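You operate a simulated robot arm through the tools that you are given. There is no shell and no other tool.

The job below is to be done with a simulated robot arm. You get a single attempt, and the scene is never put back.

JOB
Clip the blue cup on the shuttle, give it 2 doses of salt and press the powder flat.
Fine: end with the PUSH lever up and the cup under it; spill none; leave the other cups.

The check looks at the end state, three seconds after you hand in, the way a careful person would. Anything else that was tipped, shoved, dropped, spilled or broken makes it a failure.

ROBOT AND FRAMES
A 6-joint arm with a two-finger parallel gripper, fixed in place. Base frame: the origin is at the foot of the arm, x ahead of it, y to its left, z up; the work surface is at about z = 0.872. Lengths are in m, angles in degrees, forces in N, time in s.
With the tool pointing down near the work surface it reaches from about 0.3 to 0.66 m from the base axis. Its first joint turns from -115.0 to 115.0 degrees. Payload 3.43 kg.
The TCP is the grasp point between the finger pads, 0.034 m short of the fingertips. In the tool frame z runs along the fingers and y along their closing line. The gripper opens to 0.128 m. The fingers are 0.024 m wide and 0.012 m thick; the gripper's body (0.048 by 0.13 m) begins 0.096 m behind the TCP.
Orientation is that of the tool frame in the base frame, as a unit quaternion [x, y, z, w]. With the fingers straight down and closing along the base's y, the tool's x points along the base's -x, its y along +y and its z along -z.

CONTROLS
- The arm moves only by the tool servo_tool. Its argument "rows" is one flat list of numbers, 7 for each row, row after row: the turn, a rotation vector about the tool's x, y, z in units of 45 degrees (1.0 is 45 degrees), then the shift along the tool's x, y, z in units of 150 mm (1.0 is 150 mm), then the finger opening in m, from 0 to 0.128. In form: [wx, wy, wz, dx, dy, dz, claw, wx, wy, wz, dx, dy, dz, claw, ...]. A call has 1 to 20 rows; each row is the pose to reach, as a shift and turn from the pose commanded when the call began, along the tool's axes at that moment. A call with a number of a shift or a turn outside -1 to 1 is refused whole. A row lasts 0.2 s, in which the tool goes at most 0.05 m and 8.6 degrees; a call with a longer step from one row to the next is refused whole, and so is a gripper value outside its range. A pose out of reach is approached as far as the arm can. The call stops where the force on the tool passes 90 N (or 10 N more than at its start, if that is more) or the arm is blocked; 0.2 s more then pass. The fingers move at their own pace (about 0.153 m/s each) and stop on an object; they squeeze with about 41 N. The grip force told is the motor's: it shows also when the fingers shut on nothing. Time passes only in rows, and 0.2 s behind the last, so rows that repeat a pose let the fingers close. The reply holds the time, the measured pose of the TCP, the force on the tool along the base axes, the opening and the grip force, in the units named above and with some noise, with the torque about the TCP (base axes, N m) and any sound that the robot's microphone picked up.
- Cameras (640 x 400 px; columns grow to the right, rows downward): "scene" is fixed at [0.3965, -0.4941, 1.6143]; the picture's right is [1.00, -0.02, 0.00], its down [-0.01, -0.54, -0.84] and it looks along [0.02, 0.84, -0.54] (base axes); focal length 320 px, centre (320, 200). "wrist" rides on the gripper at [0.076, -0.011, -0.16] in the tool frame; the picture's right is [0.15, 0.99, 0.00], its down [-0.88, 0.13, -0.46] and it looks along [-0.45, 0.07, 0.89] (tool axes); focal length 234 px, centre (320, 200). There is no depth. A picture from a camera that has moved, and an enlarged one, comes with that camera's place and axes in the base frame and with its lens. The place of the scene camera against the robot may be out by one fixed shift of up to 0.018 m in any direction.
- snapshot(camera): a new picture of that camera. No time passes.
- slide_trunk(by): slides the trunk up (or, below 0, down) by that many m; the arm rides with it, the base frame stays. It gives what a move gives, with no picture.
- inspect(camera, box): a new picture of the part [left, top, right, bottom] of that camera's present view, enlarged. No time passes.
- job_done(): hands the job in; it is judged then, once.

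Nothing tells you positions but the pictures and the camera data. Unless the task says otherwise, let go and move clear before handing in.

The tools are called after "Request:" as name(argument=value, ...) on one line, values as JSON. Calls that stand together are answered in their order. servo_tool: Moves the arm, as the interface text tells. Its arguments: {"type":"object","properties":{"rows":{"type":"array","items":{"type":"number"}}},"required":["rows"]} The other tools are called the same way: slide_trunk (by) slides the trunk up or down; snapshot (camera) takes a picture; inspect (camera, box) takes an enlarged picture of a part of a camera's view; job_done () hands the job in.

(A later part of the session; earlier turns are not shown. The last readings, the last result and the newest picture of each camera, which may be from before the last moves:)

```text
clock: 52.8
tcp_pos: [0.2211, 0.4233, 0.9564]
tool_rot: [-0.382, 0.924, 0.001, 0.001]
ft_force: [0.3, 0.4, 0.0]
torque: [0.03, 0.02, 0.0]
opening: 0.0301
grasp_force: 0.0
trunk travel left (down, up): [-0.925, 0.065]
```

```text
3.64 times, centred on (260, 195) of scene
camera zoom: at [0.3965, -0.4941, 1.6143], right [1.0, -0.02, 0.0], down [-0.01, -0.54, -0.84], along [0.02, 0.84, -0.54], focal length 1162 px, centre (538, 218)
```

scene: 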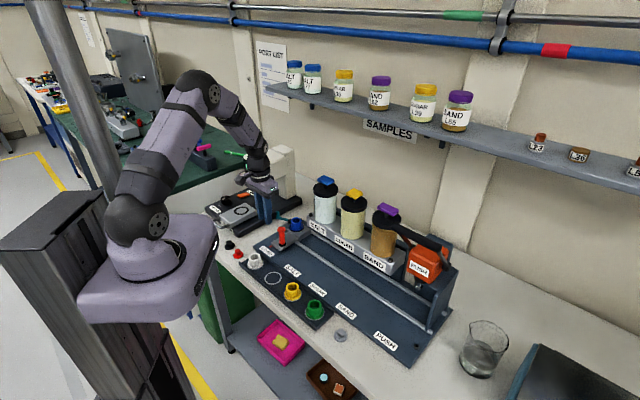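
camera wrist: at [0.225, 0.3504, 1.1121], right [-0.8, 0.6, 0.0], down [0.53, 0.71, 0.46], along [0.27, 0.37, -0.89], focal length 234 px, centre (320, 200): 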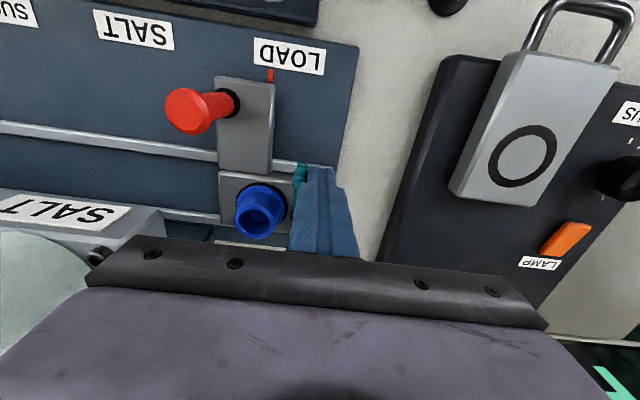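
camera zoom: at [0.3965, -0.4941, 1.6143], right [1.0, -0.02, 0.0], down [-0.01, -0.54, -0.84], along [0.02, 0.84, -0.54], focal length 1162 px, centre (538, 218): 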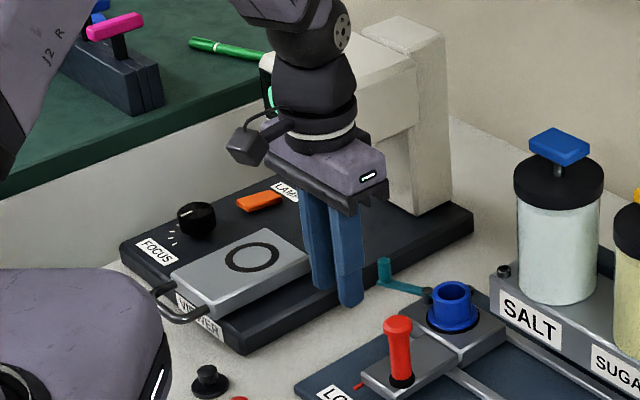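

The viewer has not moved. I move clear, rise, and look at the clip from above.

Request:
servo_tool(rows=[0, 0, 0, 0.1, -0.15, 0, 0.03, 0, 0, 0, 0.1, -0.3, -0.1, 0.03, 0, 0, 0, 0.1, -0.4, -0.4, 0.03, 0, 0, 0, 0.1, -0.4, -0.65, 0.0, 0, 0, 0, 0.0, -0.4, -0.75, 0.0, 0, 0, 0, -0.1, -0.4, -0.75, 0.0])

Request:
snapshot(camera="wrist")

Request:
inspect(camera="wrist", box=[240, 80, 400, 220])

Request:
inspect(camera="scene", box=[270, 205, 320, 245])

```text
clock: 54.2
tcp_pos: [0.2733, 0.39, 1.0709]
tool_rot: [-0.381, 0.924, 0.0, 0.001]
ft_force: [-0.2, 0.8, 1.5]
torque: [-0.02, -0.02, -0.01]
opening: 0.0
grasp_force: 33.0
trunk travel left (down, up): [-0.925, 0.065]
```

```text
taken
camera wrist: at [0.2296, 0.3292, 1.2304], right [-0.8, 0.6, 0.0], down [0.53, 0.71, 0.46], along [0.27, 0.37, -0.89], focal length 234 px, centre (320, 200)
```

wrist: 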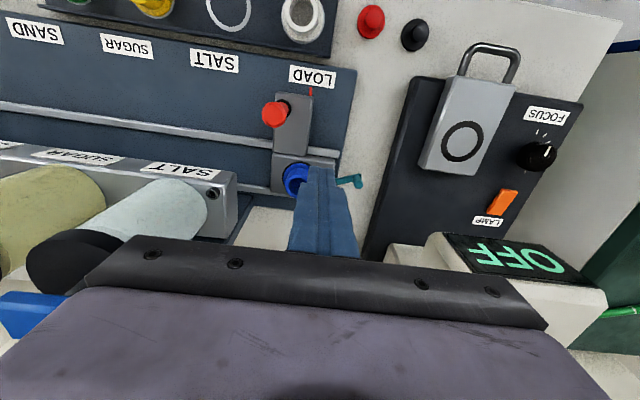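

```text
2.86 times, centred on (320, 150) of wrist
camera zoom: at [0.2296, 0.3292, 1.2304], right [-0.8, 0.6, 0.0], down [0.53, 0.71, 0.46], along [0.27, 0.37, -0.89], focal length 669 px, centre (320, 343)
```

zoom: 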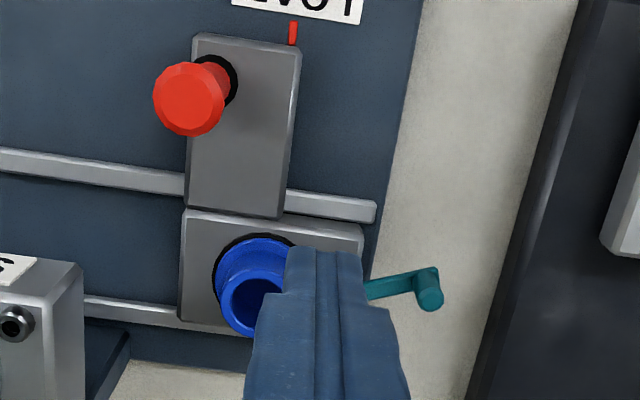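

```text
10.00 times, centred on (295, 225) of scene
camera zoom: at [0.3965, -0.4941, 1.6143], right [1.0, -0.02, 0.0], down [-0.01, -0.54, -0.84], along [0.02, 0.84, -0.54], focal length 3195 px, centre (570, -50)
```

zoom: 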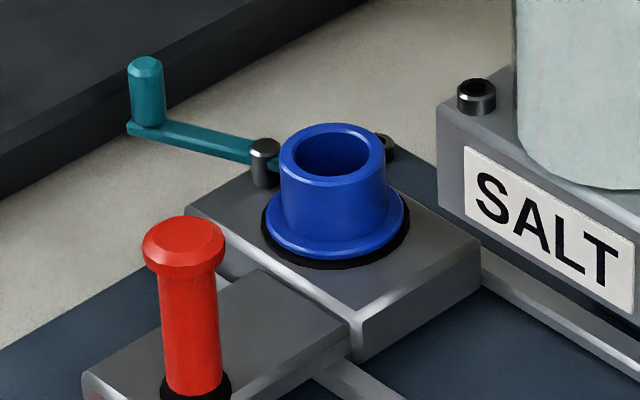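

The clip lever is at about 65° of swing; it should go to its limit. I turn the gripper another 90° so its body stays clear of the monitor for the final push.

Request:
servo_tool(rows=[0, 0, -0.18, 0, 0, 0, 0.0, 0, 0, -0.36, 0, 0, 0, 0.0, 0, 0, -0.54, 0, 0, 0, 0.0, 0, 0, -0.72, 0, 0, 0, 0.0, 0, 0, -0.9, 0, 0, 0, 0.0, 0, 0, -1.0, 0, 0, 0, 0.0])

Request:
servo_tool(rows=[0, 0, -0.18, 0, 0, 0, 0.0, 0, 0, -0.36, 0, 0, 0, 0.0, 0, 0, -0.54, 0, 0, 0, 0.0, 0, 0, -0.72, 0, 0, 0, 0.0, 0, 0, -0.9, 0, 0, 0, 0.0, 0, 0, -1.0, 0, 0, 0, 0.0])

Request:
snapshot(camera="wrist")

Request:
snapshot(camera="scene")

```text
clock: 55.6
tcp_pos: [0.2721, 0.3902, 1.0699]
tool_rot: [0.708, -0.706, 0.0, 0.0]
ft_force: [0.7, -0.3, 0.4]
torque: [-0.02, -0.01, 0.0]
opening: 0.0
grasp_force: 33.4
trunk travel left (down, up): [-0.925, 0.065]
```

```text
clock: 57.0
tcp_pos: [0.2734, 0.3921, 1.0701]
tool_rot: [0.924, -0.382, 0.0, 0.0]
ft_force: [-0.1, 0.1, 0.4]
torque: [0.01, 0.02, -0.05]
opening: 0.0
grasp_force: 32.9
trunk travel left (down, up): [-0.925, 0.065]
```

```text
taken
camera wrist: at [0.3358, 0.3457, 1.2294], right [-0.59, -0.8, 0.0], down [-0.72, 0.53, 0.46], along [-0.37, 0.27, -0.89], focal length 234 px, centre (320, 200)
```

wrist: 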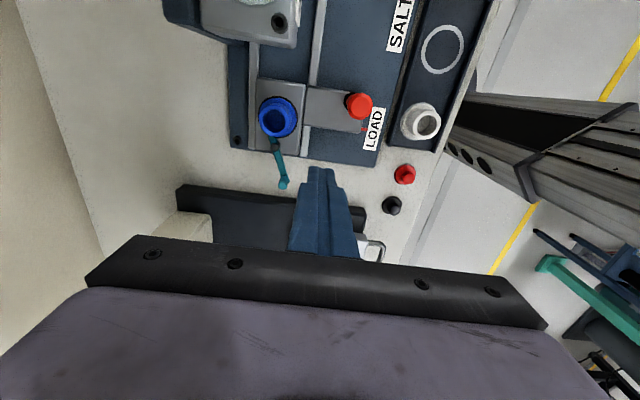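

```text
taken
```

scene: 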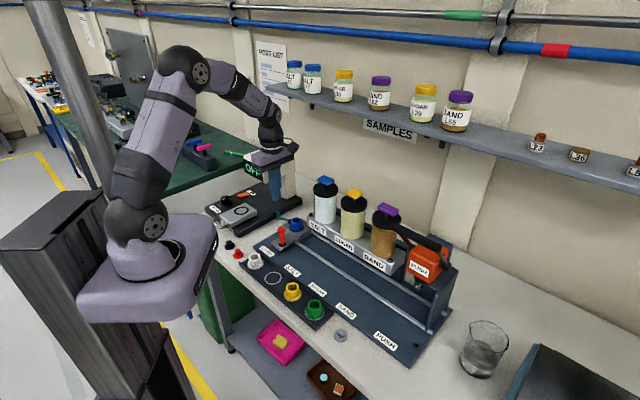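

Request:
inspect(camera="wrist", box=[230, 70, 350, 200])

```text
3.08 times, centred on (290, 135) of wrist
camera zoom: at [0.3358, 0.3457, 1.2294], right [-0.59, -0.8, 0.0], down [-0.72, 0.53, 0.46], along [-0.37, 0.27, -0.89], focal length 720 px, centre (412, 400)
```

zoom: 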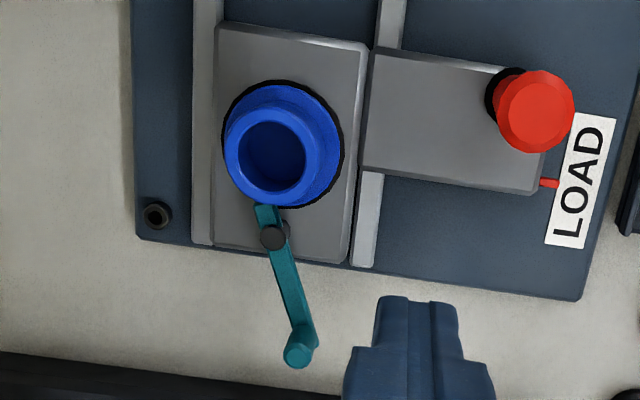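

The lever is about 20° short of pointing straight out. I position the closed fingers on the near side of the post and push it further.

Request:
servo_tool(rows=[0, 0, 0, -0.18, -0.05, 0.1, 0.0, 0, 0, 0, -0.361, -0.103, 0.25, 0.0, 0, 0, 0, -0.361, -0.103, 0.45, 0.0, 0, 0, 0, -0.361, -0.103, 0.65, 0.0, 0, 0, 0, -0.361, -0.103, 0.747, 0.0, 0, 0, 0, -0.361, -0.103, 0.747, 0.0])

Request:
inspect(camera="wrist", box=[230, 60, 370, 200])

Request:
inspect(camera="scene", box=[195, 140, 325, 250])

```text
clock: 58.4
tcp_pos: [0.2449, 0.4411, 0.9571]
tool_rot: [0.924, -0.382, 0.001, 0.0]
ft_force: [0.7, -0.3, -0.1]
torque: [-0.01, 0.01, 0.0]
opening: 0.0003
grasp_force: 33.0
trunk travel left (down, up): [-0.925, 0.065]
```

```text
2.86 times, centred on (300, 130) of wrist
camera zoom: at [0.3079, 0.396, 1.1181], right [-0.6, -0.8, 0.0], down [-0.71, 0.53, 0.46], along [-0.37, 0.27, -0.89], focal length 669 px, centre (377, 400)
```

zoom: 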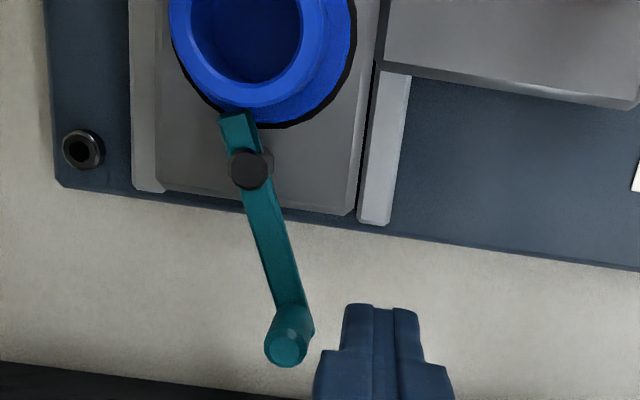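

```text
3.64 times, centred on (260, 195) of scene
camera zoom: at [0.3965, -0.4941, 1.6143], right [1.0, -0.02, 0.0], down [-0.01, -0.54, -0.84], along [0.02, 0.84, -0.54], focal length 1162 px, centre (538, 218)
```

zoom: 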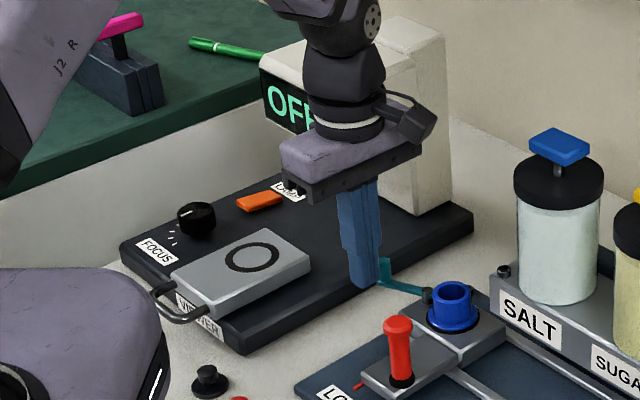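

Request:
servo_tool(rows=[0, 0, 0, 0, -0.03, 0, 0.0, 0, 0, 0, 0, -0.06, 0, 0.0, 0, 0, 0, 0, -0.085, 0, 0.0, 0, 0, 0, 0, -0.11, 0, 0.0])

Request:
inspect(camera="wrist", box=[230, 60, 370, 200])

```text
clock: 59.4
tcp_pos: [0.2584, 0.4504, 0.9589]
tool_rot: [0.924, -0.382, 0.0, 0.0]
ft_force: [-0.6, 0.0, 0.5]
torque: [0.0, 0.0, 0.01]
opening: 0.0
grasp_force: 33.1
trunk travel left (down, up): [-0.925, 0.065]
```

```text
2.86 times, centred on (300, 130) of wrist
camera zoom: at [0.3207, 0.4061, 1.1181], right [-0.6, -0.8, 0.0], down [-0.71, 0.53, 0.46], along [-0.37, 0.27, -0.89], focal length 669 px, centre (377, 400)
```

zoom: 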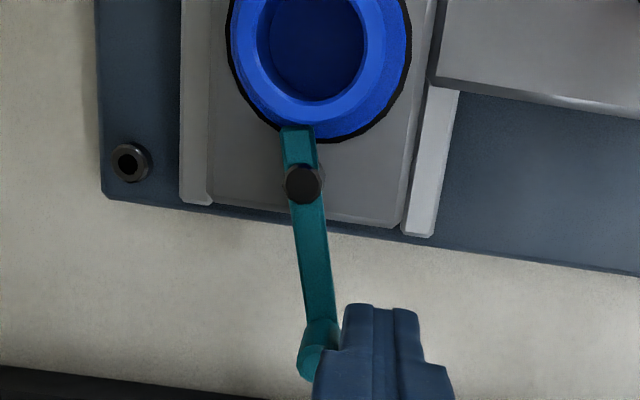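

It swings freely; I continue until it resists.

Request:
servo_tool(rows=[0, 0, 0, 0, -0.02, 0, 0.0, 0, 0, 0, 0, -0.04, 0, 0.0, 0, 0, 0, 0, -0.055, 0, 0.0])

Request:
inspect(camera="wrist", box=[230, 60, 370, 200])

```text
clock: 60.2
tcp_pos: [0.2634, 0.4566, 0.9584]
tool_rot: [0.924, -0.383, 0.0, 0.0]
ft_force: [0.7, -0.6, 0.1]
torque: [-0.01, 0.01, 0.02]
opening: 0.0002
grasp_force: 32.9
trunk travel left (down, up): [-0.925, 0.065]
```

```text
2.86 times, centred on (300, 130) of wrist
camera zoom: at [0.3255, 0.4116, 1.1189], right [-0.6, -0.8, 0.0], down [-0.71, 0.53, 0.46], along [-0.37, 0.27, -0.89], focal length 669 px, centre (377, 400)
```

zoom: 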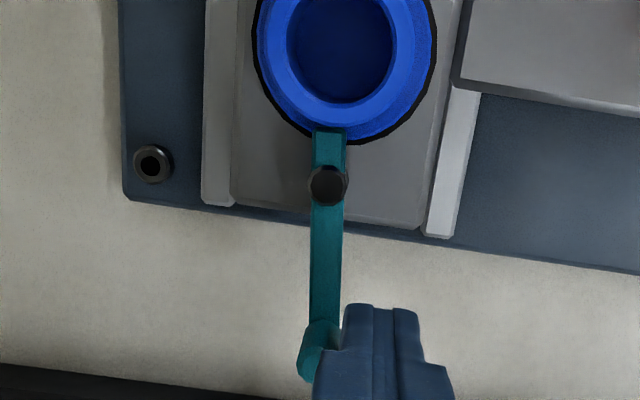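

Request:
servo_tool(rows=[0, 0, 0, 0, -0.015, 0, 0.0, 0, 0, 0, 0, -0.027, 0, 0.0, 0, 0, 0, 0, -0.027, 0, 0.0])

Request:
inspect(camera="wrist", box=[230, 60, 370, 200])

Request:
inspect(camera="scene", box=[270, 205, 320, 245])

```text
clock: 61.0
tcp_pos: [0.2662, 0.4598, 0.9597]
tool_rot: [0.924, -0.383, 0.0, 0.0]
ft_force: [-1.4, 0.0, 0.1]
torque: [0.0, 0.01, 0.01]
opening: 0.0
grasp_force: 33.3
trunk travel left (down, up): [-0.925, 0.065]
```

```text
2.86 times, centred on (300, 130) of wrist
camera zoom: at [0.3283, 0.4146, 1.1179], right [-0.6, -0.8, 0.0], down [-0.71, 0.53, 0.46], along [-0.37, 0.27, -0.89], focal length 669 px, centre (377, 400)
```

zoom: 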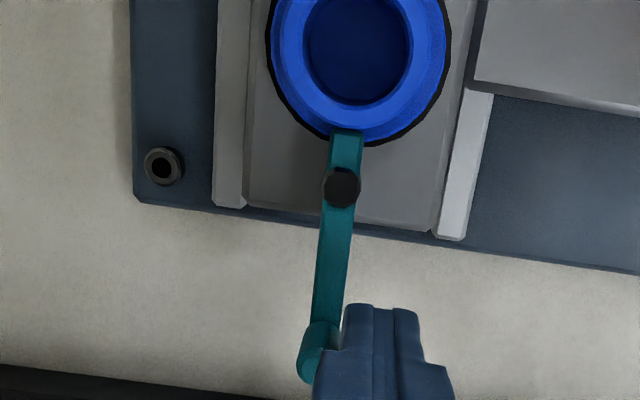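

```text
10.00 times, centred on (295, 225) of scene
camera zoom: at [0.3965, -0.4941, 1.6143], right [1.0, -0.02, 0.0], down [-0.01, -0.54, -0.84], along [0.02, 0.84, -0.54], focal length 3195 px, centre (570, -50)
```

zoom: 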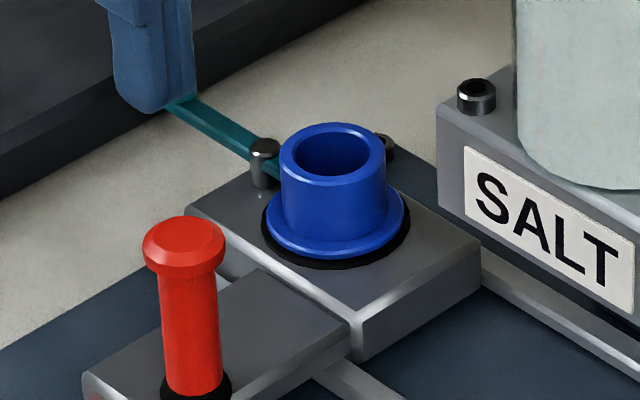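

Request:
servo_tool(rows=[0, 0, 0, 0, -0.01, 0, 0.0, 0, 0, 0, 0, -0.02, 0, 0.0])

Request:
inspect(camera="wrist", box=[230, 60, 370, 200])

```text
clock: 61.6
tcp_pos: [0.266, 0.4605, 0.9583]
tool_rot: [0.924, -0.383, 0.0, 0.002]
ft_force: [-8.1, -4.8, 1.0]
torque: [-0.14, 0.22, 0.09]
opening: 0.0
grasp_force: 32.8
trunk travel left (down, up): [-0.925, 0.065]
```

```text
2.86 times, centred on (300, 130) of wrist
camera zoom: at [0.3294, 0.4153, 1.1179], right [-0.6, -0.8, 0.0], down [-0.71, 0.53, 0.46], along [-0.37, 0.27, -0.89], focal length 669 px, centre (377, 400)
```

zoom: 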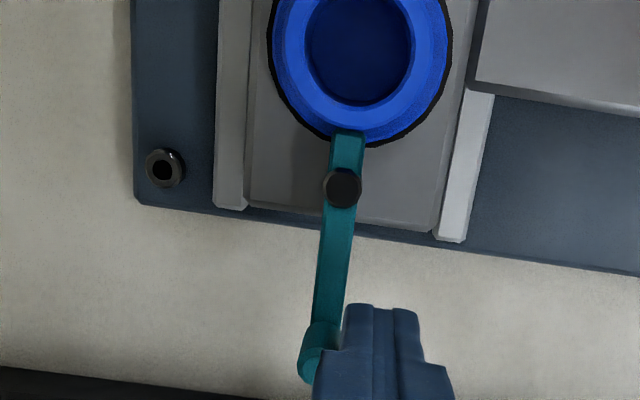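

The clip hit its 90° stop with the tail over the flange — clipped. I back off, rise, and turn the gripper back.

Request:
servo_tool(rows=[0, 0, 0, 0, 0.08, 0, 0.0, 0, 0, 0, 0, 0.2, 0, 0.0, 0, 0, 0, 0.1, 0.25, -0.2, 0.0, 0, 0, 0, 0.3, 0.3, -0.45, 0.0, 0, 0, 0, 0.5, 0.3, -0.7, 0.0, 0, 0, 0, 0.5, 0.3, -0.9, 0.0])

Request:
servo_tool(rows=[0, 0, 0.18, 0, 0, 0, 0.0, 0, 0, 0.36, 0, 0, 0, 0.0, 0, 0, 0.54, 0, 0, 0, 0.0, 0, 0, 0.72, 0, 0, 0, 0.0, 0, 0, 0.9, 0, 0, 0, 0.0, 0, 0, 1.0, 0, 0, 0, 0.0])

Request:
servo_tool(rows=[0, 0, 0.18, 0, 0, 0, 0.0, 0, 0, 0.36, 0, 0, 0, 0.0, 0, 0, 0.54, 0, 0, 0, 0.0, 0, 0, 0.72, 0, 0, 0, 0.0, 0, 0, 0.9, 0, 0, 0, 0.0, 0, 0, 1.0, 0, 0, 0, 0.0])

Request:
snapshot(camera="wrist")

Request:
inspect(camera="scene", box=[235, 180, 345, 260])

```text
clock: 63.0
tcp_pos: [0.2881, 0.3771, 1.0947]
tool_rot: [0.924, -0.383, 0.0, 0.0]
ft_force: [0.3, 0.3, -0.2]
torque: [0.04, -0.03, -0.03]
opening: 0.0
grasp_force: 32.5
trunk travel left (down, up): [-0.925, 0.065]
```

```text
clock: 64.4
tcp_pos: [0.2897, 0.3775, 1.092]
tool_rot: [-0.706, 0.708, 0.0, 0.0]
ft_force: [0.0, 1.0, 0.0]
torque: [0.0, -0.04, 0.01]
opening: 0.0
grasp_force: 33.0
trunk travel left (down, up): [-0.925, 0.065]
```

```text
clock: 65.8
tcp_pos: [0.2888, 0.3769, 1.0932]
tool_rot: [-0.381, 0.925, 0.0, 0.0]
ft_force: [-0.6, -0.2, 1.1]
torque: [-0.02, 0.02, 0.01]
opening: 0.0
grasp_force: 33.4
trunk travel left (down, up): [-0.925, 0.065]
```

```text
taken
camera wrist: at [0.245, 0.3166, 1.2527], right [-0.8, 0.6, 0.0], down [0.53, 0.71, 0.46], along [0.27, 0.37, -0.89], focal length 234 px, centre (320, 200)
```

wrist: 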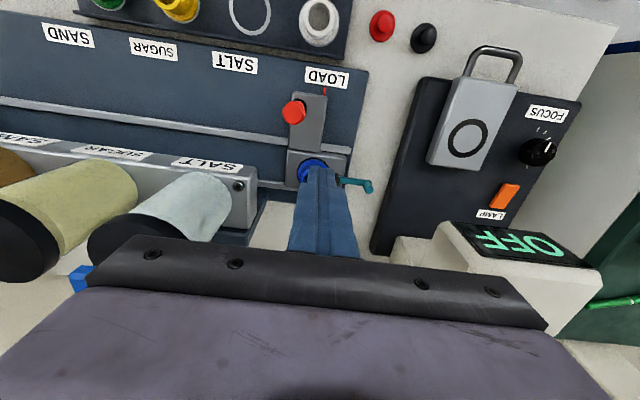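

```text
5.00 times, centred on (290, 220) of scene
camera zoom: at [0.3965, -0.4941, 1.6143], right [1.0, -0.02, 0.0], down [-0.01, -0.54, -0.84], along [0.02, 0.84, -0.54], focal length 1598 px, centre (470, 100)
```

zoom: 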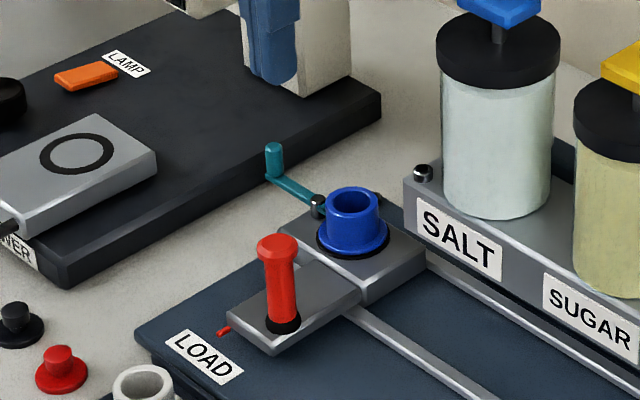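

Clip closed and cup seated. Next I tilt the gripper 30° (leaning back toward the robot so it will clear the PUSH lever) and line up on the red knob.

Request:
servo_tool(rows=[0, -0.13, 0, 0.15, -0.04, 0, 0.02, 0, -0.26, 0, 0.3, -0.09, 0.1, 0.05, 0, -0.4, 0, 0.42, -0.13, 0.2, 0.05, 0, -0.53, 0, 0.5, -0.18, 0.33, 0.05, 0, -0.667, 0, 0.58, -0.22, 0.453, 0.05, 0, -0.667, 0, 0.58, -0.22, 0.453, 0.05])

Request:
snapshot(camera="wrist")

Request:
inspect(camera="scene", box=[235, 180, 345, 260])

```text
clock: 67.2
tcp_pos: [0.2666, 0.2969, 1.0357]
tool_rot: [-0.358, 0.902, 0.071, 0.232]
ft_force: [-11.7, 22.6, 24.1]
torque: [-5.15, 1.37, -3.74]
opening: 0.0498
grasp_force: 0.1
out of reach, approached as far as the arm can: row 4, 5, 6
trunk travel left (down, up): [-0.925, 0.065]
```

```text
taken
camera wrist: at [0.168, 0.1953, 1.1408], right [-0.77, 0.63, -0.1], down [0.3, 0.5, 0.81], along [0.57, 0.59, -0.58], focal length 234 px, centre (320, 200)
```

wrist: 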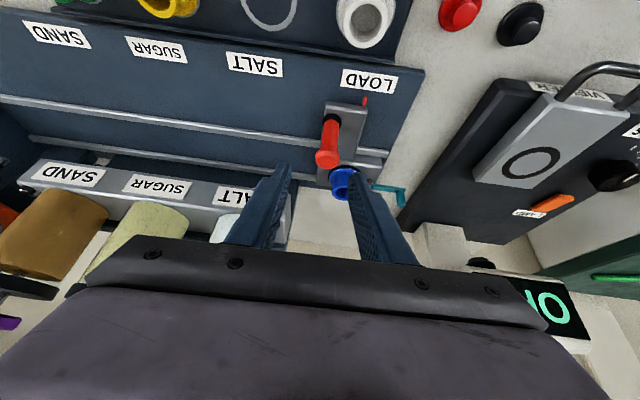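

```text
5.00 times, centred on (290, 220) of scene
camera zoom: at [0.3965, -0.4941, 1.6143], right [1.0, -0.02, 0.0], down [-0.01, -0.54, -0.84], along [0.02, 0.84, -0.54], focal length 1598 px, centre (470, 100)
```

zoom: 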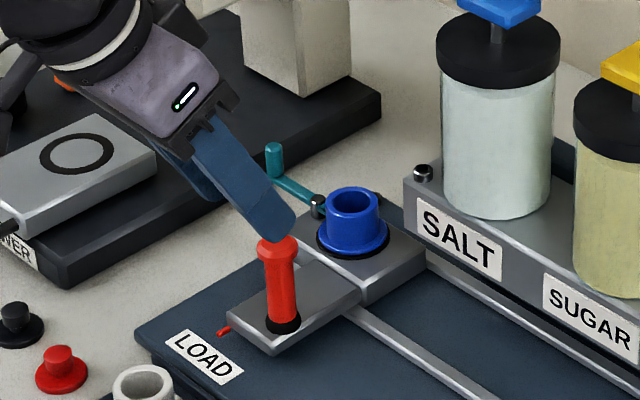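

That tilt is out of reach this close to the base, so I return to a vertical tool for the LOAD→SALT stretch and will tilt later, farther out.

Request:
servo_tool(rows=[0, 0.1, 0, -0.05, 0, -0.1, 0.05, 0, 0.2, 0, -0.1, 0, -0.2, 0.05])

Request:
snapshot(camera="scene")

```text
clock: 67.8
tcp_pos: [0.2736, 0.2885, 1.0577]
tool_rot: [-0.367, 0.91, 0.032, 0.189]
ft_force: [-0.7, -0.4, 0.6]
torque: [0.0, -0.07, -0.01]
opening: 0.05
grasp_force: 0.1
out of reach, approached as far as the arm can: row 1, 2
trunk travel left (down, up): [-0.925, 0.065]
```

```text
taken
```

scene: 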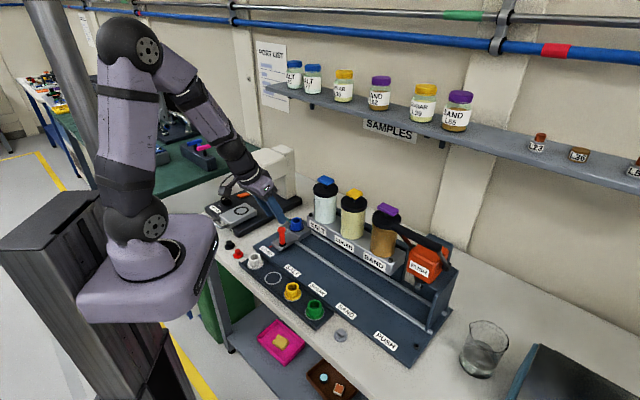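

Request:
servo_tool(rows=[0, 0.13, 0, -0.08, 0, -0.04, 0.05, 0, 0.26, 0, -0.16, 0, -0.08, 0.05, 0, 0.39, 0, -0.22, 0, -0.11, 0.05, 0, 0.467, 0, -0.26, 0, -0.11, 0.05, 0, 0.467, 0, -0.26, 0, -0.11, 0.05])

Request:
snapshot(camera="wrist")

Request:
inspect(camera="wrist", box=[220, 60, 420, 220])

```text
clock: 69.0
tcp_pos: [0.2925, 0.312, 1.0879]
tool_rot: [-0.364, 0.93, -0.034, 0.019]
ft_force: [-0.7, 0.0, 0.2]
torque: [-0.03, 0.02, -0.01]
opening: 0.0495
grasp_force: 0.0
trunk travel left (down, up): [-0.925, 0.065]
```

```text
taken
camera wrist: at [0.2361, 0.2608, 1.247], right [-0.78, 0.62, -0.08], down [0.53, 0.72, 0.45], along [0.34, 0.31, -0.89], focal length 234 px, centre (320, 200)
```

wrist: 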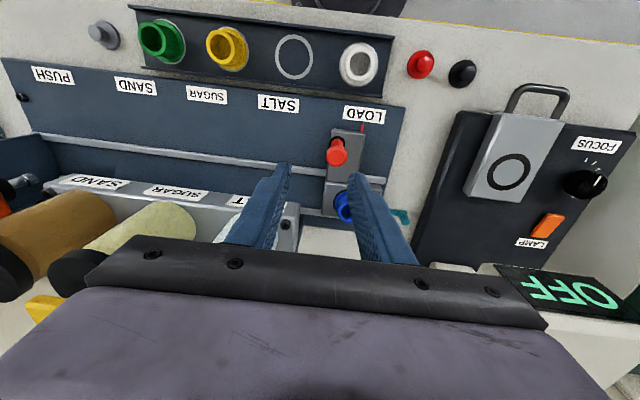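

```text
2.50 times, centred on (320, 140) of wrist
camera zoom: at [0.2361, 0.2608, 1.247], right [-0.78, 0.62, -0.08], down [0.53, 0.72, 0.45], along [0.34, 0.31, -0.89], focal length 585 px, centre (320, 350)
```

zoom: 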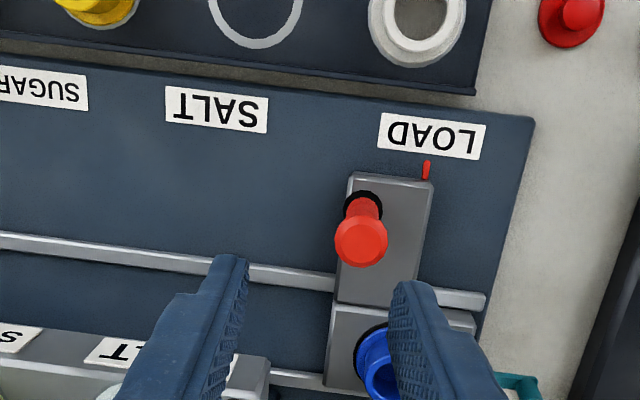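

Request:
servo_tool(rows=[-0.05, 0.006, -0.025, -0.03, 0.05, 0.05, 0.05, -0.0985, 0.0117, -0.0507, -0.058, 0.1, 0.1, 0.05, -0.0985, 0.0117, -0.0507, -0.058, 0.1, 0.25, 0.05, -0.0985, 0.0117, -0.0507, -0.058, 0.1, 0.25, 0.05])

Request:
inspect(camera="wrist", box=[220, 60, 420, 220])

Request:
inspect(camera="scene", box=[235, 180, 345, 260])

```text
clock: 70.0
tcp_pos: [0.2914, 0.3274, 1.0467]
tool_rot: [-0.384, 0.923, 0.0, 0.001]
ft_force: [-0.2, 0.5, 0.3]
torque: [0.02, 0.01, -0.03]
opening: 0.0501
grasp_force: 0.0
trunk travel left (down, up): [-0.925, 0.065]
```

```text
2.50 times, centred on (320, 140) of wrist
camera zoom: at [0.2461, 0.2664, 1.2074], right [-0.8, 0.59, 0.0], down [0.53, 0.71, 0.46], along [0.27, 0.37, -0.89], focal length 585 px, centre (320, 350)
```

zoom: 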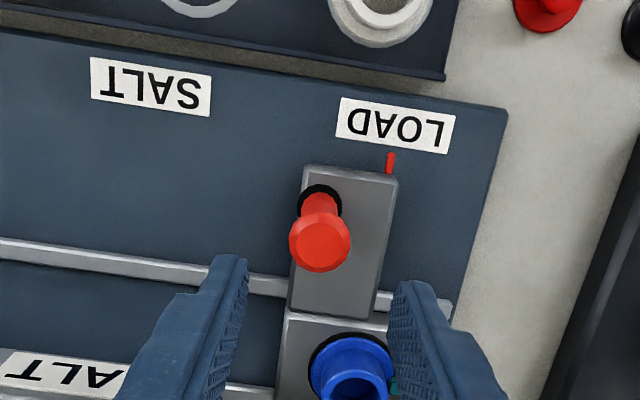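

```text
5.00 times, centred on (290, 220) of scene
camera zoom: at [0.3965, -0.4941, 1.6143], right [1.0, -0.02, 0.0], down [-0.01, -0.54, -0.84], along [0.02, 0.84, -0.54], focal length 1598 px, centre (470, 100)
```

zoom: 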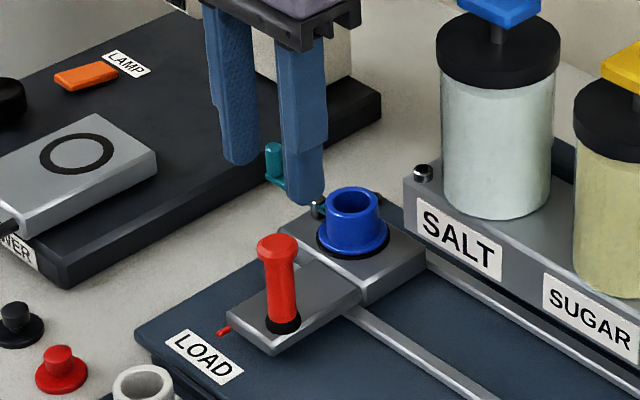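

Gripper is vertical over the knob. I lower and grip it.

Request:
servo_tool(rows=[0, 0, 0, 0.027, 0, 0.2, 0.05, 0, 0, 0, 0.027, 0, 0.4, 0.05, 0, 0, 0, 0.027, 0, 0.56, 0.05, 0, 0, 0, 0.027, 0, 0.56, 0.03, 0, 0, 0, 0.027, 0, 0.56, 0.01, 0, 0, 0, 0.027, 0, 0.56, 0.01])

Request:
inspect(camera="wrist", box=[160, 40, 420, 240])

```text
clock: 71.4
tcp_pos: [0.289, 0.3239, 0.9625]
tool_rot: [-0.383, 0.924, 0.0, 0.001]
ft_force: [-1.2, 0.3, -4.1]
torque: [0.73, -0.7, 0.02]
opening: 0.0266
grasp_force: 45.1
trunk travel left (down, up): [-0.925, 0.065]
```

```text
2.00 times, centred on (290, 140) of wrist
camera zoom: at [0.244, 0.2629, 1.1218], right [-0.8, 0.6, 0.0], down [0.53, 0.71, 0.46], along [0.27, 0.37, -0.89], focal length 468 px, centre (380, 320)
```

zoom: 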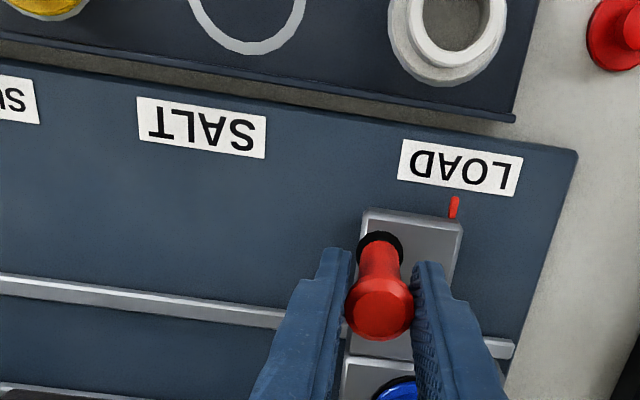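

Knob gripped; SALT label is about 0.125 m along the rail. I slide the shuttle most of that way and check.

Request:
servo_tool(rows=[0, 0, 0, 0, -0.08, 0, 0.01, 0, 0, 0, 0, -0.18, 0, 0.01, 0, 0, 0, 0, -0.3, 0, 0.01, 0, 0, 0, 0, -0.42, 0, 0.01, 0, 0, 0, 0, -0.54, 0, 0.01, 0, 0, 0, 0, -0.65, 0, 0.01, 0, 0, 0, 0, -0.733, 0, 0.01])

Request:
inspect(camera="wrist", box=[220, 40, 420, 220])

Request:
inspect(camera="scene", box=[255, 170, 375, 270])

```text
clock: 73.0
tcp_pos: [0.3667, 0.2464, 0.9615]
tool_rot: [-0.384, 0.923, 0.0, -0.003]
ft_force: [-4.5, -5.2, -28.3]
torque: [0.32, -0.17, -0.03]
opening: 0.0266
grasp_force: 44.7
trunk travel left (down, up): [-0.925, 0.065]
```

```text
2.22 times, centred on (320, 130) of wrist
camera zoom: at [0.3228, 0.1859, 1.1226], right [-0.8, 0.6, 0.0], down [0.53, 0.72, 0.45], along [0.27, 0.36, -0.89], focal length 520 px, centre (320, 356)
```

zoom: 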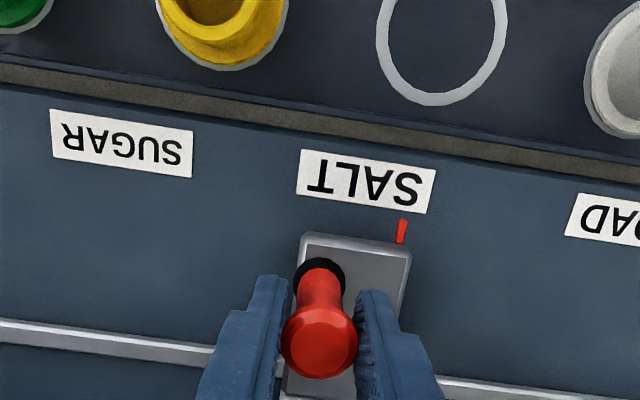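

```text
4.00 times, centred on (315, 220) of scene
camera zoom: at [0.3965, -0.4941, 1.6143], right [1.0, -0.02, 0.0], down [-0.01, -0.54, -0.84], along [0.02, 0.84, -0.54], focal length 1278 px, centre (340, 120)
```

zoom: 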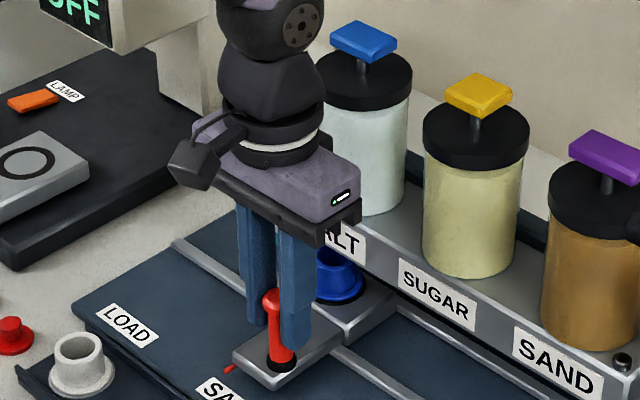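

The pointer is ~19 mm short of the SALT mark. I continue and check again.

Request:
servo_tool(rows=[0, 0, 0, 0, -0.04, 0, 0.01, 0, 0, 0, 0, -0.08, 0, 0.01, 0, 0, 0, 0, -0.11, 0, 0.01, 0, 0, 0, 0, -0.127, 0, 0.01])

Request:
inspect(camera="wrist", box=[220, 40, 420, 220])

Request:
inspect(camera="scene", box=[255, 170, 375, 270])

```text
clock: 74.0
tcp_pos: [0.3798, 0.2332, 0.9633]
tool_rot: [-0.384, 0.923, 0.0, -0.003]
ft_force: [-3.8, -3.0, -35.6]
torque: [0.11, -0.15, 0.02]
opening: 0.0268
grasp_force: 44.5
trunk travel left (down, up): [-0.925, 0.065]
```

```text
2.22 times, centred on (320, 130) of wrist
camera zoom: at [0.3361, 0.1727, 1.1227], right [-0.8, 0.6, 0.0], down [0.53, 0.72, 0.45], along [0.27, 0.36, -0.89], focal length 520 px, centre (320, 356)
```

zoom: 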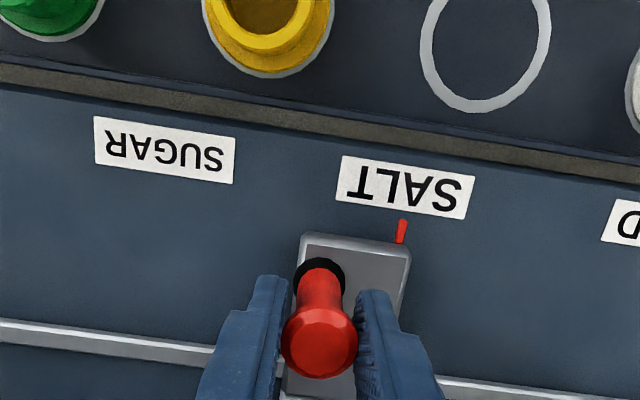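

```text
4.00 times, centred on (315, 220) of scene
camera zoom: at [0.3965, -0.4941, 1.6143], right [1.0, -0.02, 0.0], down [-0.01, -0.54, -0.84], along [0.02, 0.84, -0.54], focal length 1278 px, centre (340, 120)
```

zoom: 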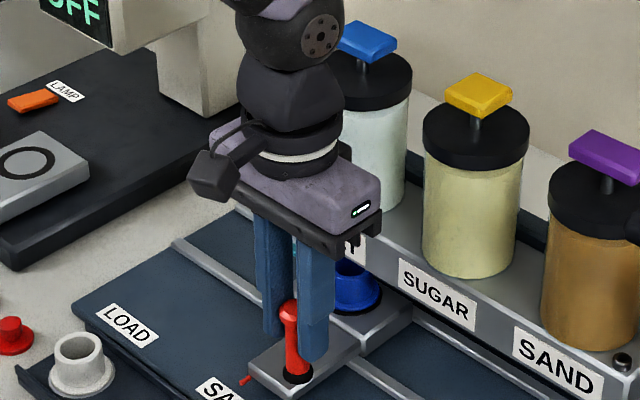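

Nearly aligned; another 2.5 mm, and I loosen the grip to slack.

Request:
servo_tool(rows=[0, 0, 0, 0, -0.01, 0, 0.01, 0, 0, 0, 0, -0.017, 0, 0.01, 0, 0, 0, 0, -0.017, 0, 0.03, 0, 0, 0, 0, -0.017, 0, 0.05])

Request:
inspect(camera="wrist", box=[260, 40, 400, 160])

```text
clock: 75.0
tcp_pos: [0.384, 0.2325, 0.9652]
tool_rot: [-0.383, 0.924, 0.002, 0.001]
ft_force: [0.3, -0.3, -0.6]
torque: [0.0, -0.03, 0.03]
opening: 0.0499
grasp_force: 0.0
trunk travel left (down, up): [-0.925, 0.065]
```

```text
3.33 times, centred on (330, 100) of wrist
camera zoom: at [0.3381, 0.1711, 1.1252], right [-0.8, 0.6, 0.0], down [0.53, 0.71, 0.46], along [0.27, 0.37, -0.89], focal length 781 px, centre (287, 533)
```

zoom: 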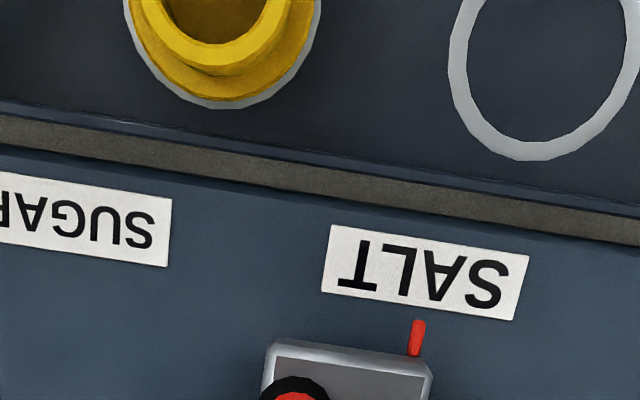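

Pointer is within ~1 mm of the SALT mark. I release and rise to look at the cup under the nozzle and at the salt plunger.

Request:
servo_tool(rows=[0, 0, 0, 0, 0, -0.2, 0.05, 0, 0, 0, 0, 0, -0.45, 0.05, 0, 0, 0, 0, 0, -0.75, 0.03, 0, 0, 0, 0, 0, -1.0, 0.0])

Request:
servo_tool(rows=[0, 0, 0, 0, 0, -0.3, 0.0, 0, 0, 0, 0, 0, -0.6, 0.0, 0, 0, 0, 0, 0, -0.85, 0.0, 0, 0, 0, 0, 0, -0.85, 0.0])

Request:
snapshot(camera="wrist")

Request:
inspect(camera="scene", box=[265, 160, 375, 260])

Request:
inspect(camera="scene", box=[300, 205, 340, 240])

```text
clock: 76.0
tcp_pos: [0.3815, 0.2307, 1.1165]
tool_rot: [-0.383, 0.924, 0.001, 0.0]
ft_force: [-0.1, -0.9, -0.4]
torque: [0.02, -0.03, 0.0]
opening: 0.0
grasp_force: 33.3
trunk travel left (down, up): [-0.925, 0.065]
```

```text
clock: 77.0
tcp_pos: [0.3802, 0.2301, 1.2424]
tool_rot: [-0.383, 0.924, 0.0, 0.002]
ft_force: [0.2, 0.6, -0.2]
torque: [-0.02, -0.04, -0.03]
opening: 0.0
grasp_force: 33.2
trunk travel left (down, up): [-0.925, 0.065]
```

```text
taken
camera wrist: at [0.337, 0.1695, 1.4031], right [-0.8, 0.6, 0.0], down [0.53, 0.71, 0.46], along [0.27, 0.37, -0.89], focal length 234 px, centre (320, 200)
```

wrist: 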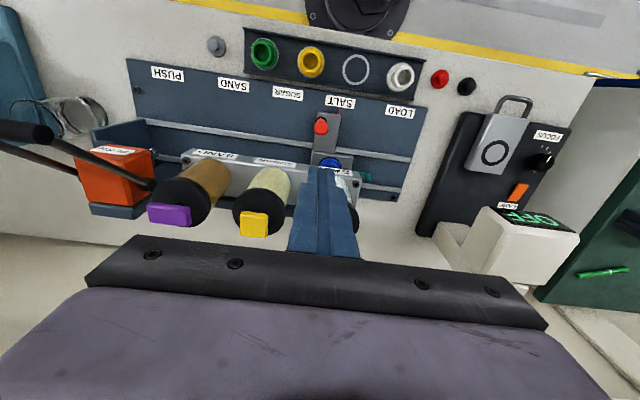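

```text
4.00 times, centred on (320, 210) of scene
camera zoom: at [0.3965, -0.4941, 1.6143], right [1.0, -0.02, 0.0], down [-0.01, -0.54, -0.84], along [0.02, 0.84, -0.54], focal length 1278 px, centre (320, 160)
```

zoom: 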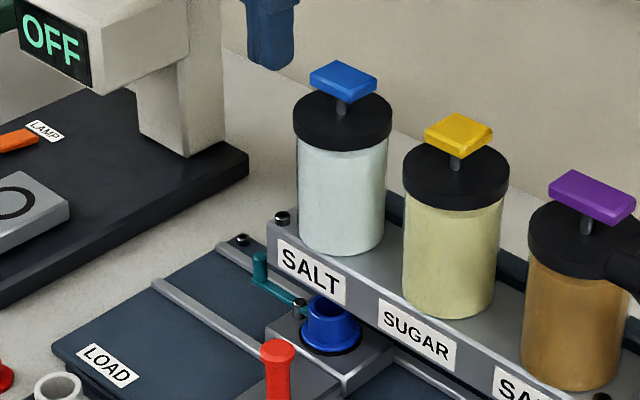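

```text
11.43 times, centred on (320, 222) of scene
camera zoom: at [0.3965, -0.4941, 1.6143], right [1.0, -0.02, 0.0], down [-0.01, -0.54, -0.84], along [0.02, 0.84, -0.54], focal length 3652 px, centre (320, -57)
```

zoom: 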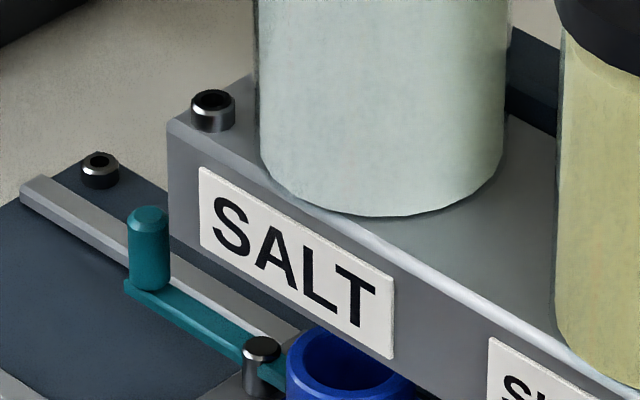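

Cup is under the SALT block near the nozzle. I shift sideways so the wrist camera sees the salt plunger unobstructed.

Request:
servo_tool(rows=[0, 0, 0, 0, 0.25, 0, 0.0, 0, 0, 0, 0, 0.5, 0, 0.0, 0, 0, 0, 0, 0.667, 0, 0.0, 0, 0, 0, 0, 0.667, 0, 0.0])

Request:
inspect(camera="wrist", box=[140, 100, 340, 260])

```text
clock: 78.0
tcp_pos: [0.3122, 0.3002, 1.2439]
tool_rot: [-0.382, 0.924, 0.0, 0.001]
ft_force: [0.1, -0.1, -0.4]
torque: [0.01, 0.02, 0.0]
opening: 0.0001
grasp_force: 32.5
trunk travel left (down, up): [-0.925, 0.065]
```

```text
2.50 times, centred on (240, 180) of wrist
camera zoom: at [0.2679, 0.2391, 1.4033], right [-0.8, 0.6, 0.0], down [0.53, 0.71, 0.46], along [0.27, 0.37, -0.89], focal length 585 px, centre (520, 250)
```

zoom: 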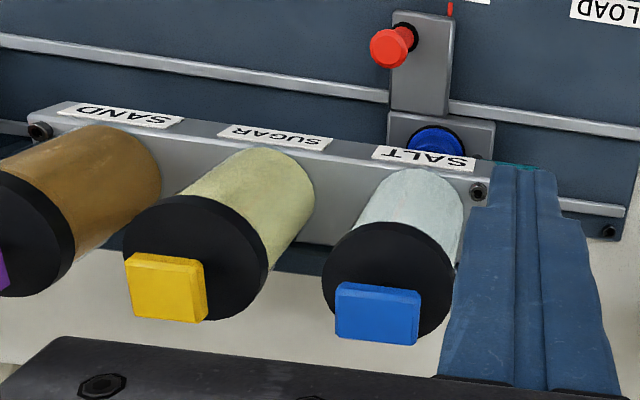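

The salt plunger's plate is at about (0.427, 0.330, 1.14). I move the closed fingers above its centre.

Request:
servo_tool(rows=[0, 0, 0, -0.22, -0.13, 0, 0.0, 0, 0, 0, -0.45, -0.26, 0, 0.0, 0, 0, 0, -0.681, -0.4, 0, 0.0, 0, 0, 0, -0.681, -0.4, 0, 0.0])

Request:
inspect(camera="scene", box=[285, 150, 375, 230])

Request:
snapshot(camera="wrist")

```text
clock: 79.0
tcp_pos: [0.4242, 0.332, 1.245]
tool_rot: [-0.384, 0.924, 0.0, 0.0]
ft_force: [-0.4, 0.6, 0.2]
torque: [-0.01, -0.05, 0.01]
opening: 0.0
grasp_force: 32.9
trunk travel left (down, up): [-0.925, 0.065]
```

```text
5.00 times, centred on (330, 190) of scene
camera zoom: at [0.3965, -0.4941, 1.6143], right [1.0, -0.02, 0.0], down [-0.01, -0.54, -0.84], along [0.02, 0.84, -0.54], focal length 1598 px, centre (270, 250)
```

zoom: 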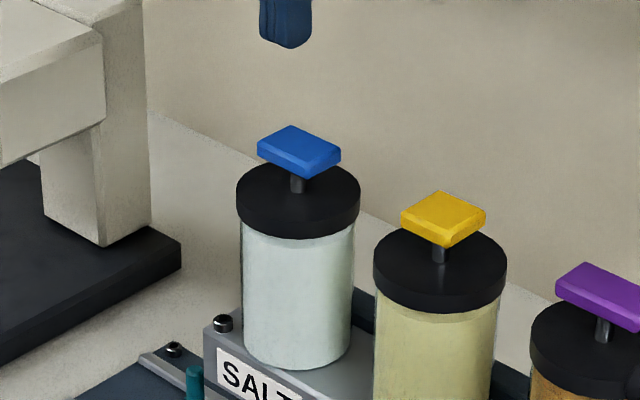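

```text
taken
camera wrist: at [0.3793, 0.2707, 1.4046], right [-0.8, 0.59, 0.0], down [0.53, 0.71, 0.46], along [0.27, 0.37, -0.89], focal length 234 px, centre (320, 200)
```

wrist: 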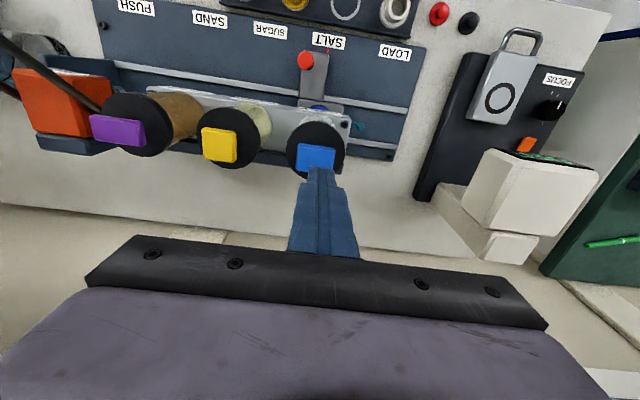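

Request:
inspect(camera="wrist", box=[270, 110, 370, 190])

```text
5.00 times, centred on (320, 150) of wrist
camera zoom: at [0.3793, 0.2707, 1.4046], right [-0.8, 0.59, 0.0], down [0.53, 0.71, 0.46], along [0.27, 0.37, -0.89], focal length 1171 px, centre (320, 450)
```

zoom: 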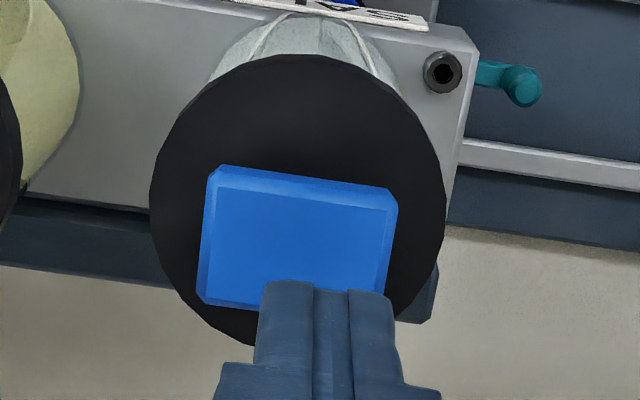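

Request:
servo_tool(rows=[0, 0, 0, -0.027, -0.027, 0.15, 0.0, 0, 0, 0, -0.027, -0.027, 0.3, 0.0, 0, 0, 0, -0.027, -0.027, 0.387, 0.0, 0, 0, 0, -0.027, -0.027, 0.387, 0.0])

Request:
inspect(camera="scene", box=[285, 150, 375, 230])

Request:
inspect(camera="wrist", box=[270, 110, 370, 190])

```text
clock: 80.0
tcp_pos: [0.4315, 0.3316, 1.185]
tool_rot: [-0.383, 0.924, 0.0, 0.001]
ft_force: [0.0, -0.8, 0.2]
torque: [0.0, -0.01, -0.02]
opening: 0.0
grasp_force: 32.6
trunk travel left (down, up): [-0.925, 0.065]
```

```text
5.00 times, centred on (330, 190) of scene
camera zoom: at [0.3965, -0.4941, 1.6143], right [1.0, -0.02, 0.0], down [-0.01, -0.54, -0.84], along [0.02, 0.84, -0.54], focal length 1598 px, centre (270, 250)
```

zoom: 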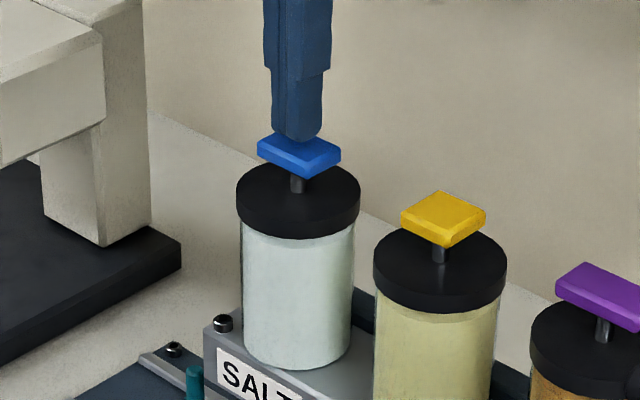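

```text
5.00 times, centred on (320, 150) of wrist
camera zoom: at [0.3863, 0.2704, 1.3446], right [-0.8, 0.6, 0.0], down [0.53, 0.71, 0.46], along [0.27, 0.37, -0.89], focal length 1171 px, centre (320, 450)
```

zoom: 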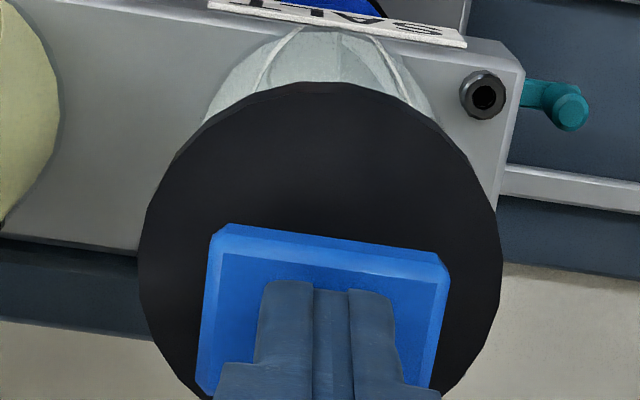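

Tips are centred just above the plate. I press in small steps.

Request:
servo_tool(rows=[0, 0, 0, 0, 0, 0.015, 0.0, 0, 0, 0, 0, 0, 0.03, 0.0, 0, 0, 0, 0, 0, 0.045, 0.0])

Request:
inspect(camera="scene", box=[285, 150, 375, 230])

```text
clock: 80.8
tcp_pos: [0.4322, 0.3323, 1.1773]
tool_rot: [-0.383, 0.924, 0.0, 0.002]
ft_force: [1.0, 0.9, 1.4]
torque: [-0.03, -0.04, -0.01]
opening: 0.0
grasp_force: 32.4
trunk travel left (down, up): [-0.925, 0.065]
```

```text
5.00 times, centred on (330, 190) of scene
camera zoom: at [0.3965, -0.4941, 1.6143], right [1.0, -0.02, 0.0], down [-0.01, -0.54, -0.84], along [0.02, 0.84, -0.54], focal length 1598 px, centre (270, 250)
```

zoom: 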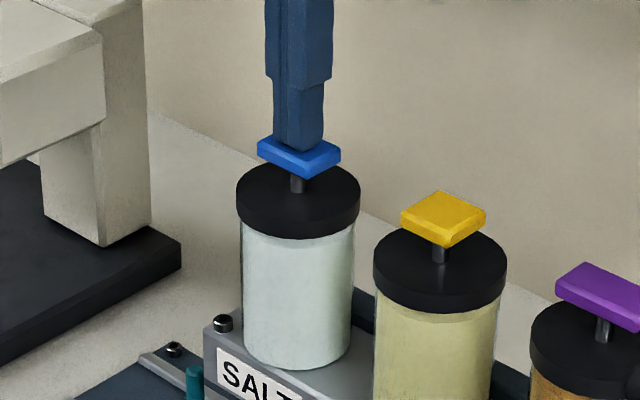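

Request:
servo_tool(rows=[0, 0, 0, 0, 0, 0.015, 0.0, 0, 0, 0, 0, 0, 0.03, 0.0])

Request:
servo_tool(rows=[0, 0, 0, 0, 0, 0.015, 0.0, 0, 0, 0, 0, 0, 0.03, 0.0])

Request:
inspect(camera="scene", box=[285, 150, 375, 230])

```text
clock: 81.4
tcp_pos: [0.4329, 0.3327, 1.1736]
tool_rot: [-0.384, 0.923, 0.0, 0.0]
ft_force: [0.3, 0.8, 1.8]
torque: [0.03, 0.0, 0.01]
opening: 0.0
grasp_force: 32.9
trunk travel left (down, up): [-0.925, 0.065]
```

```text
clock: 82.0
tcp_pos: [0.4324, 0.3329, 1.1682]
tool_rot: [-0.383, 0.924, 0.0, 0.001]
ft_force: [1.9, 0.7, 3.2]
torque: [0.0, -0.05, 0.02]
opening: 0.0002
grasp_force: 32.8
trunk travel left (down, up): [-0.925, 0.065]
```

```text
5.00 times, centred on (330, 190) of scene
camera zoom: at [0.3965, -0.4941, 1.6143], right [1.0, -0.02, 0.0], down [-0.01, -0.54, -0.84], along [0.02, 0.84, -0.54], focal length 1598 px, centre (270, 250)
```

zoom: 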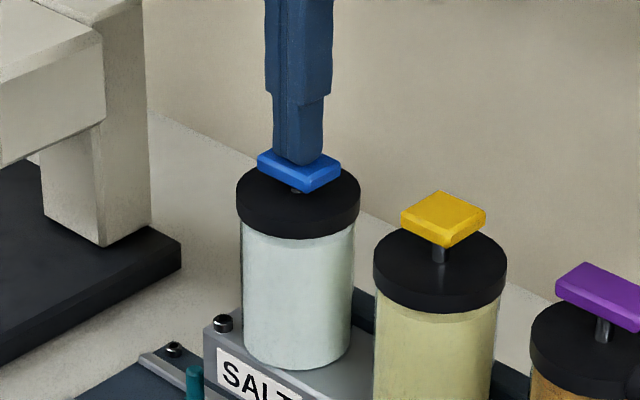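

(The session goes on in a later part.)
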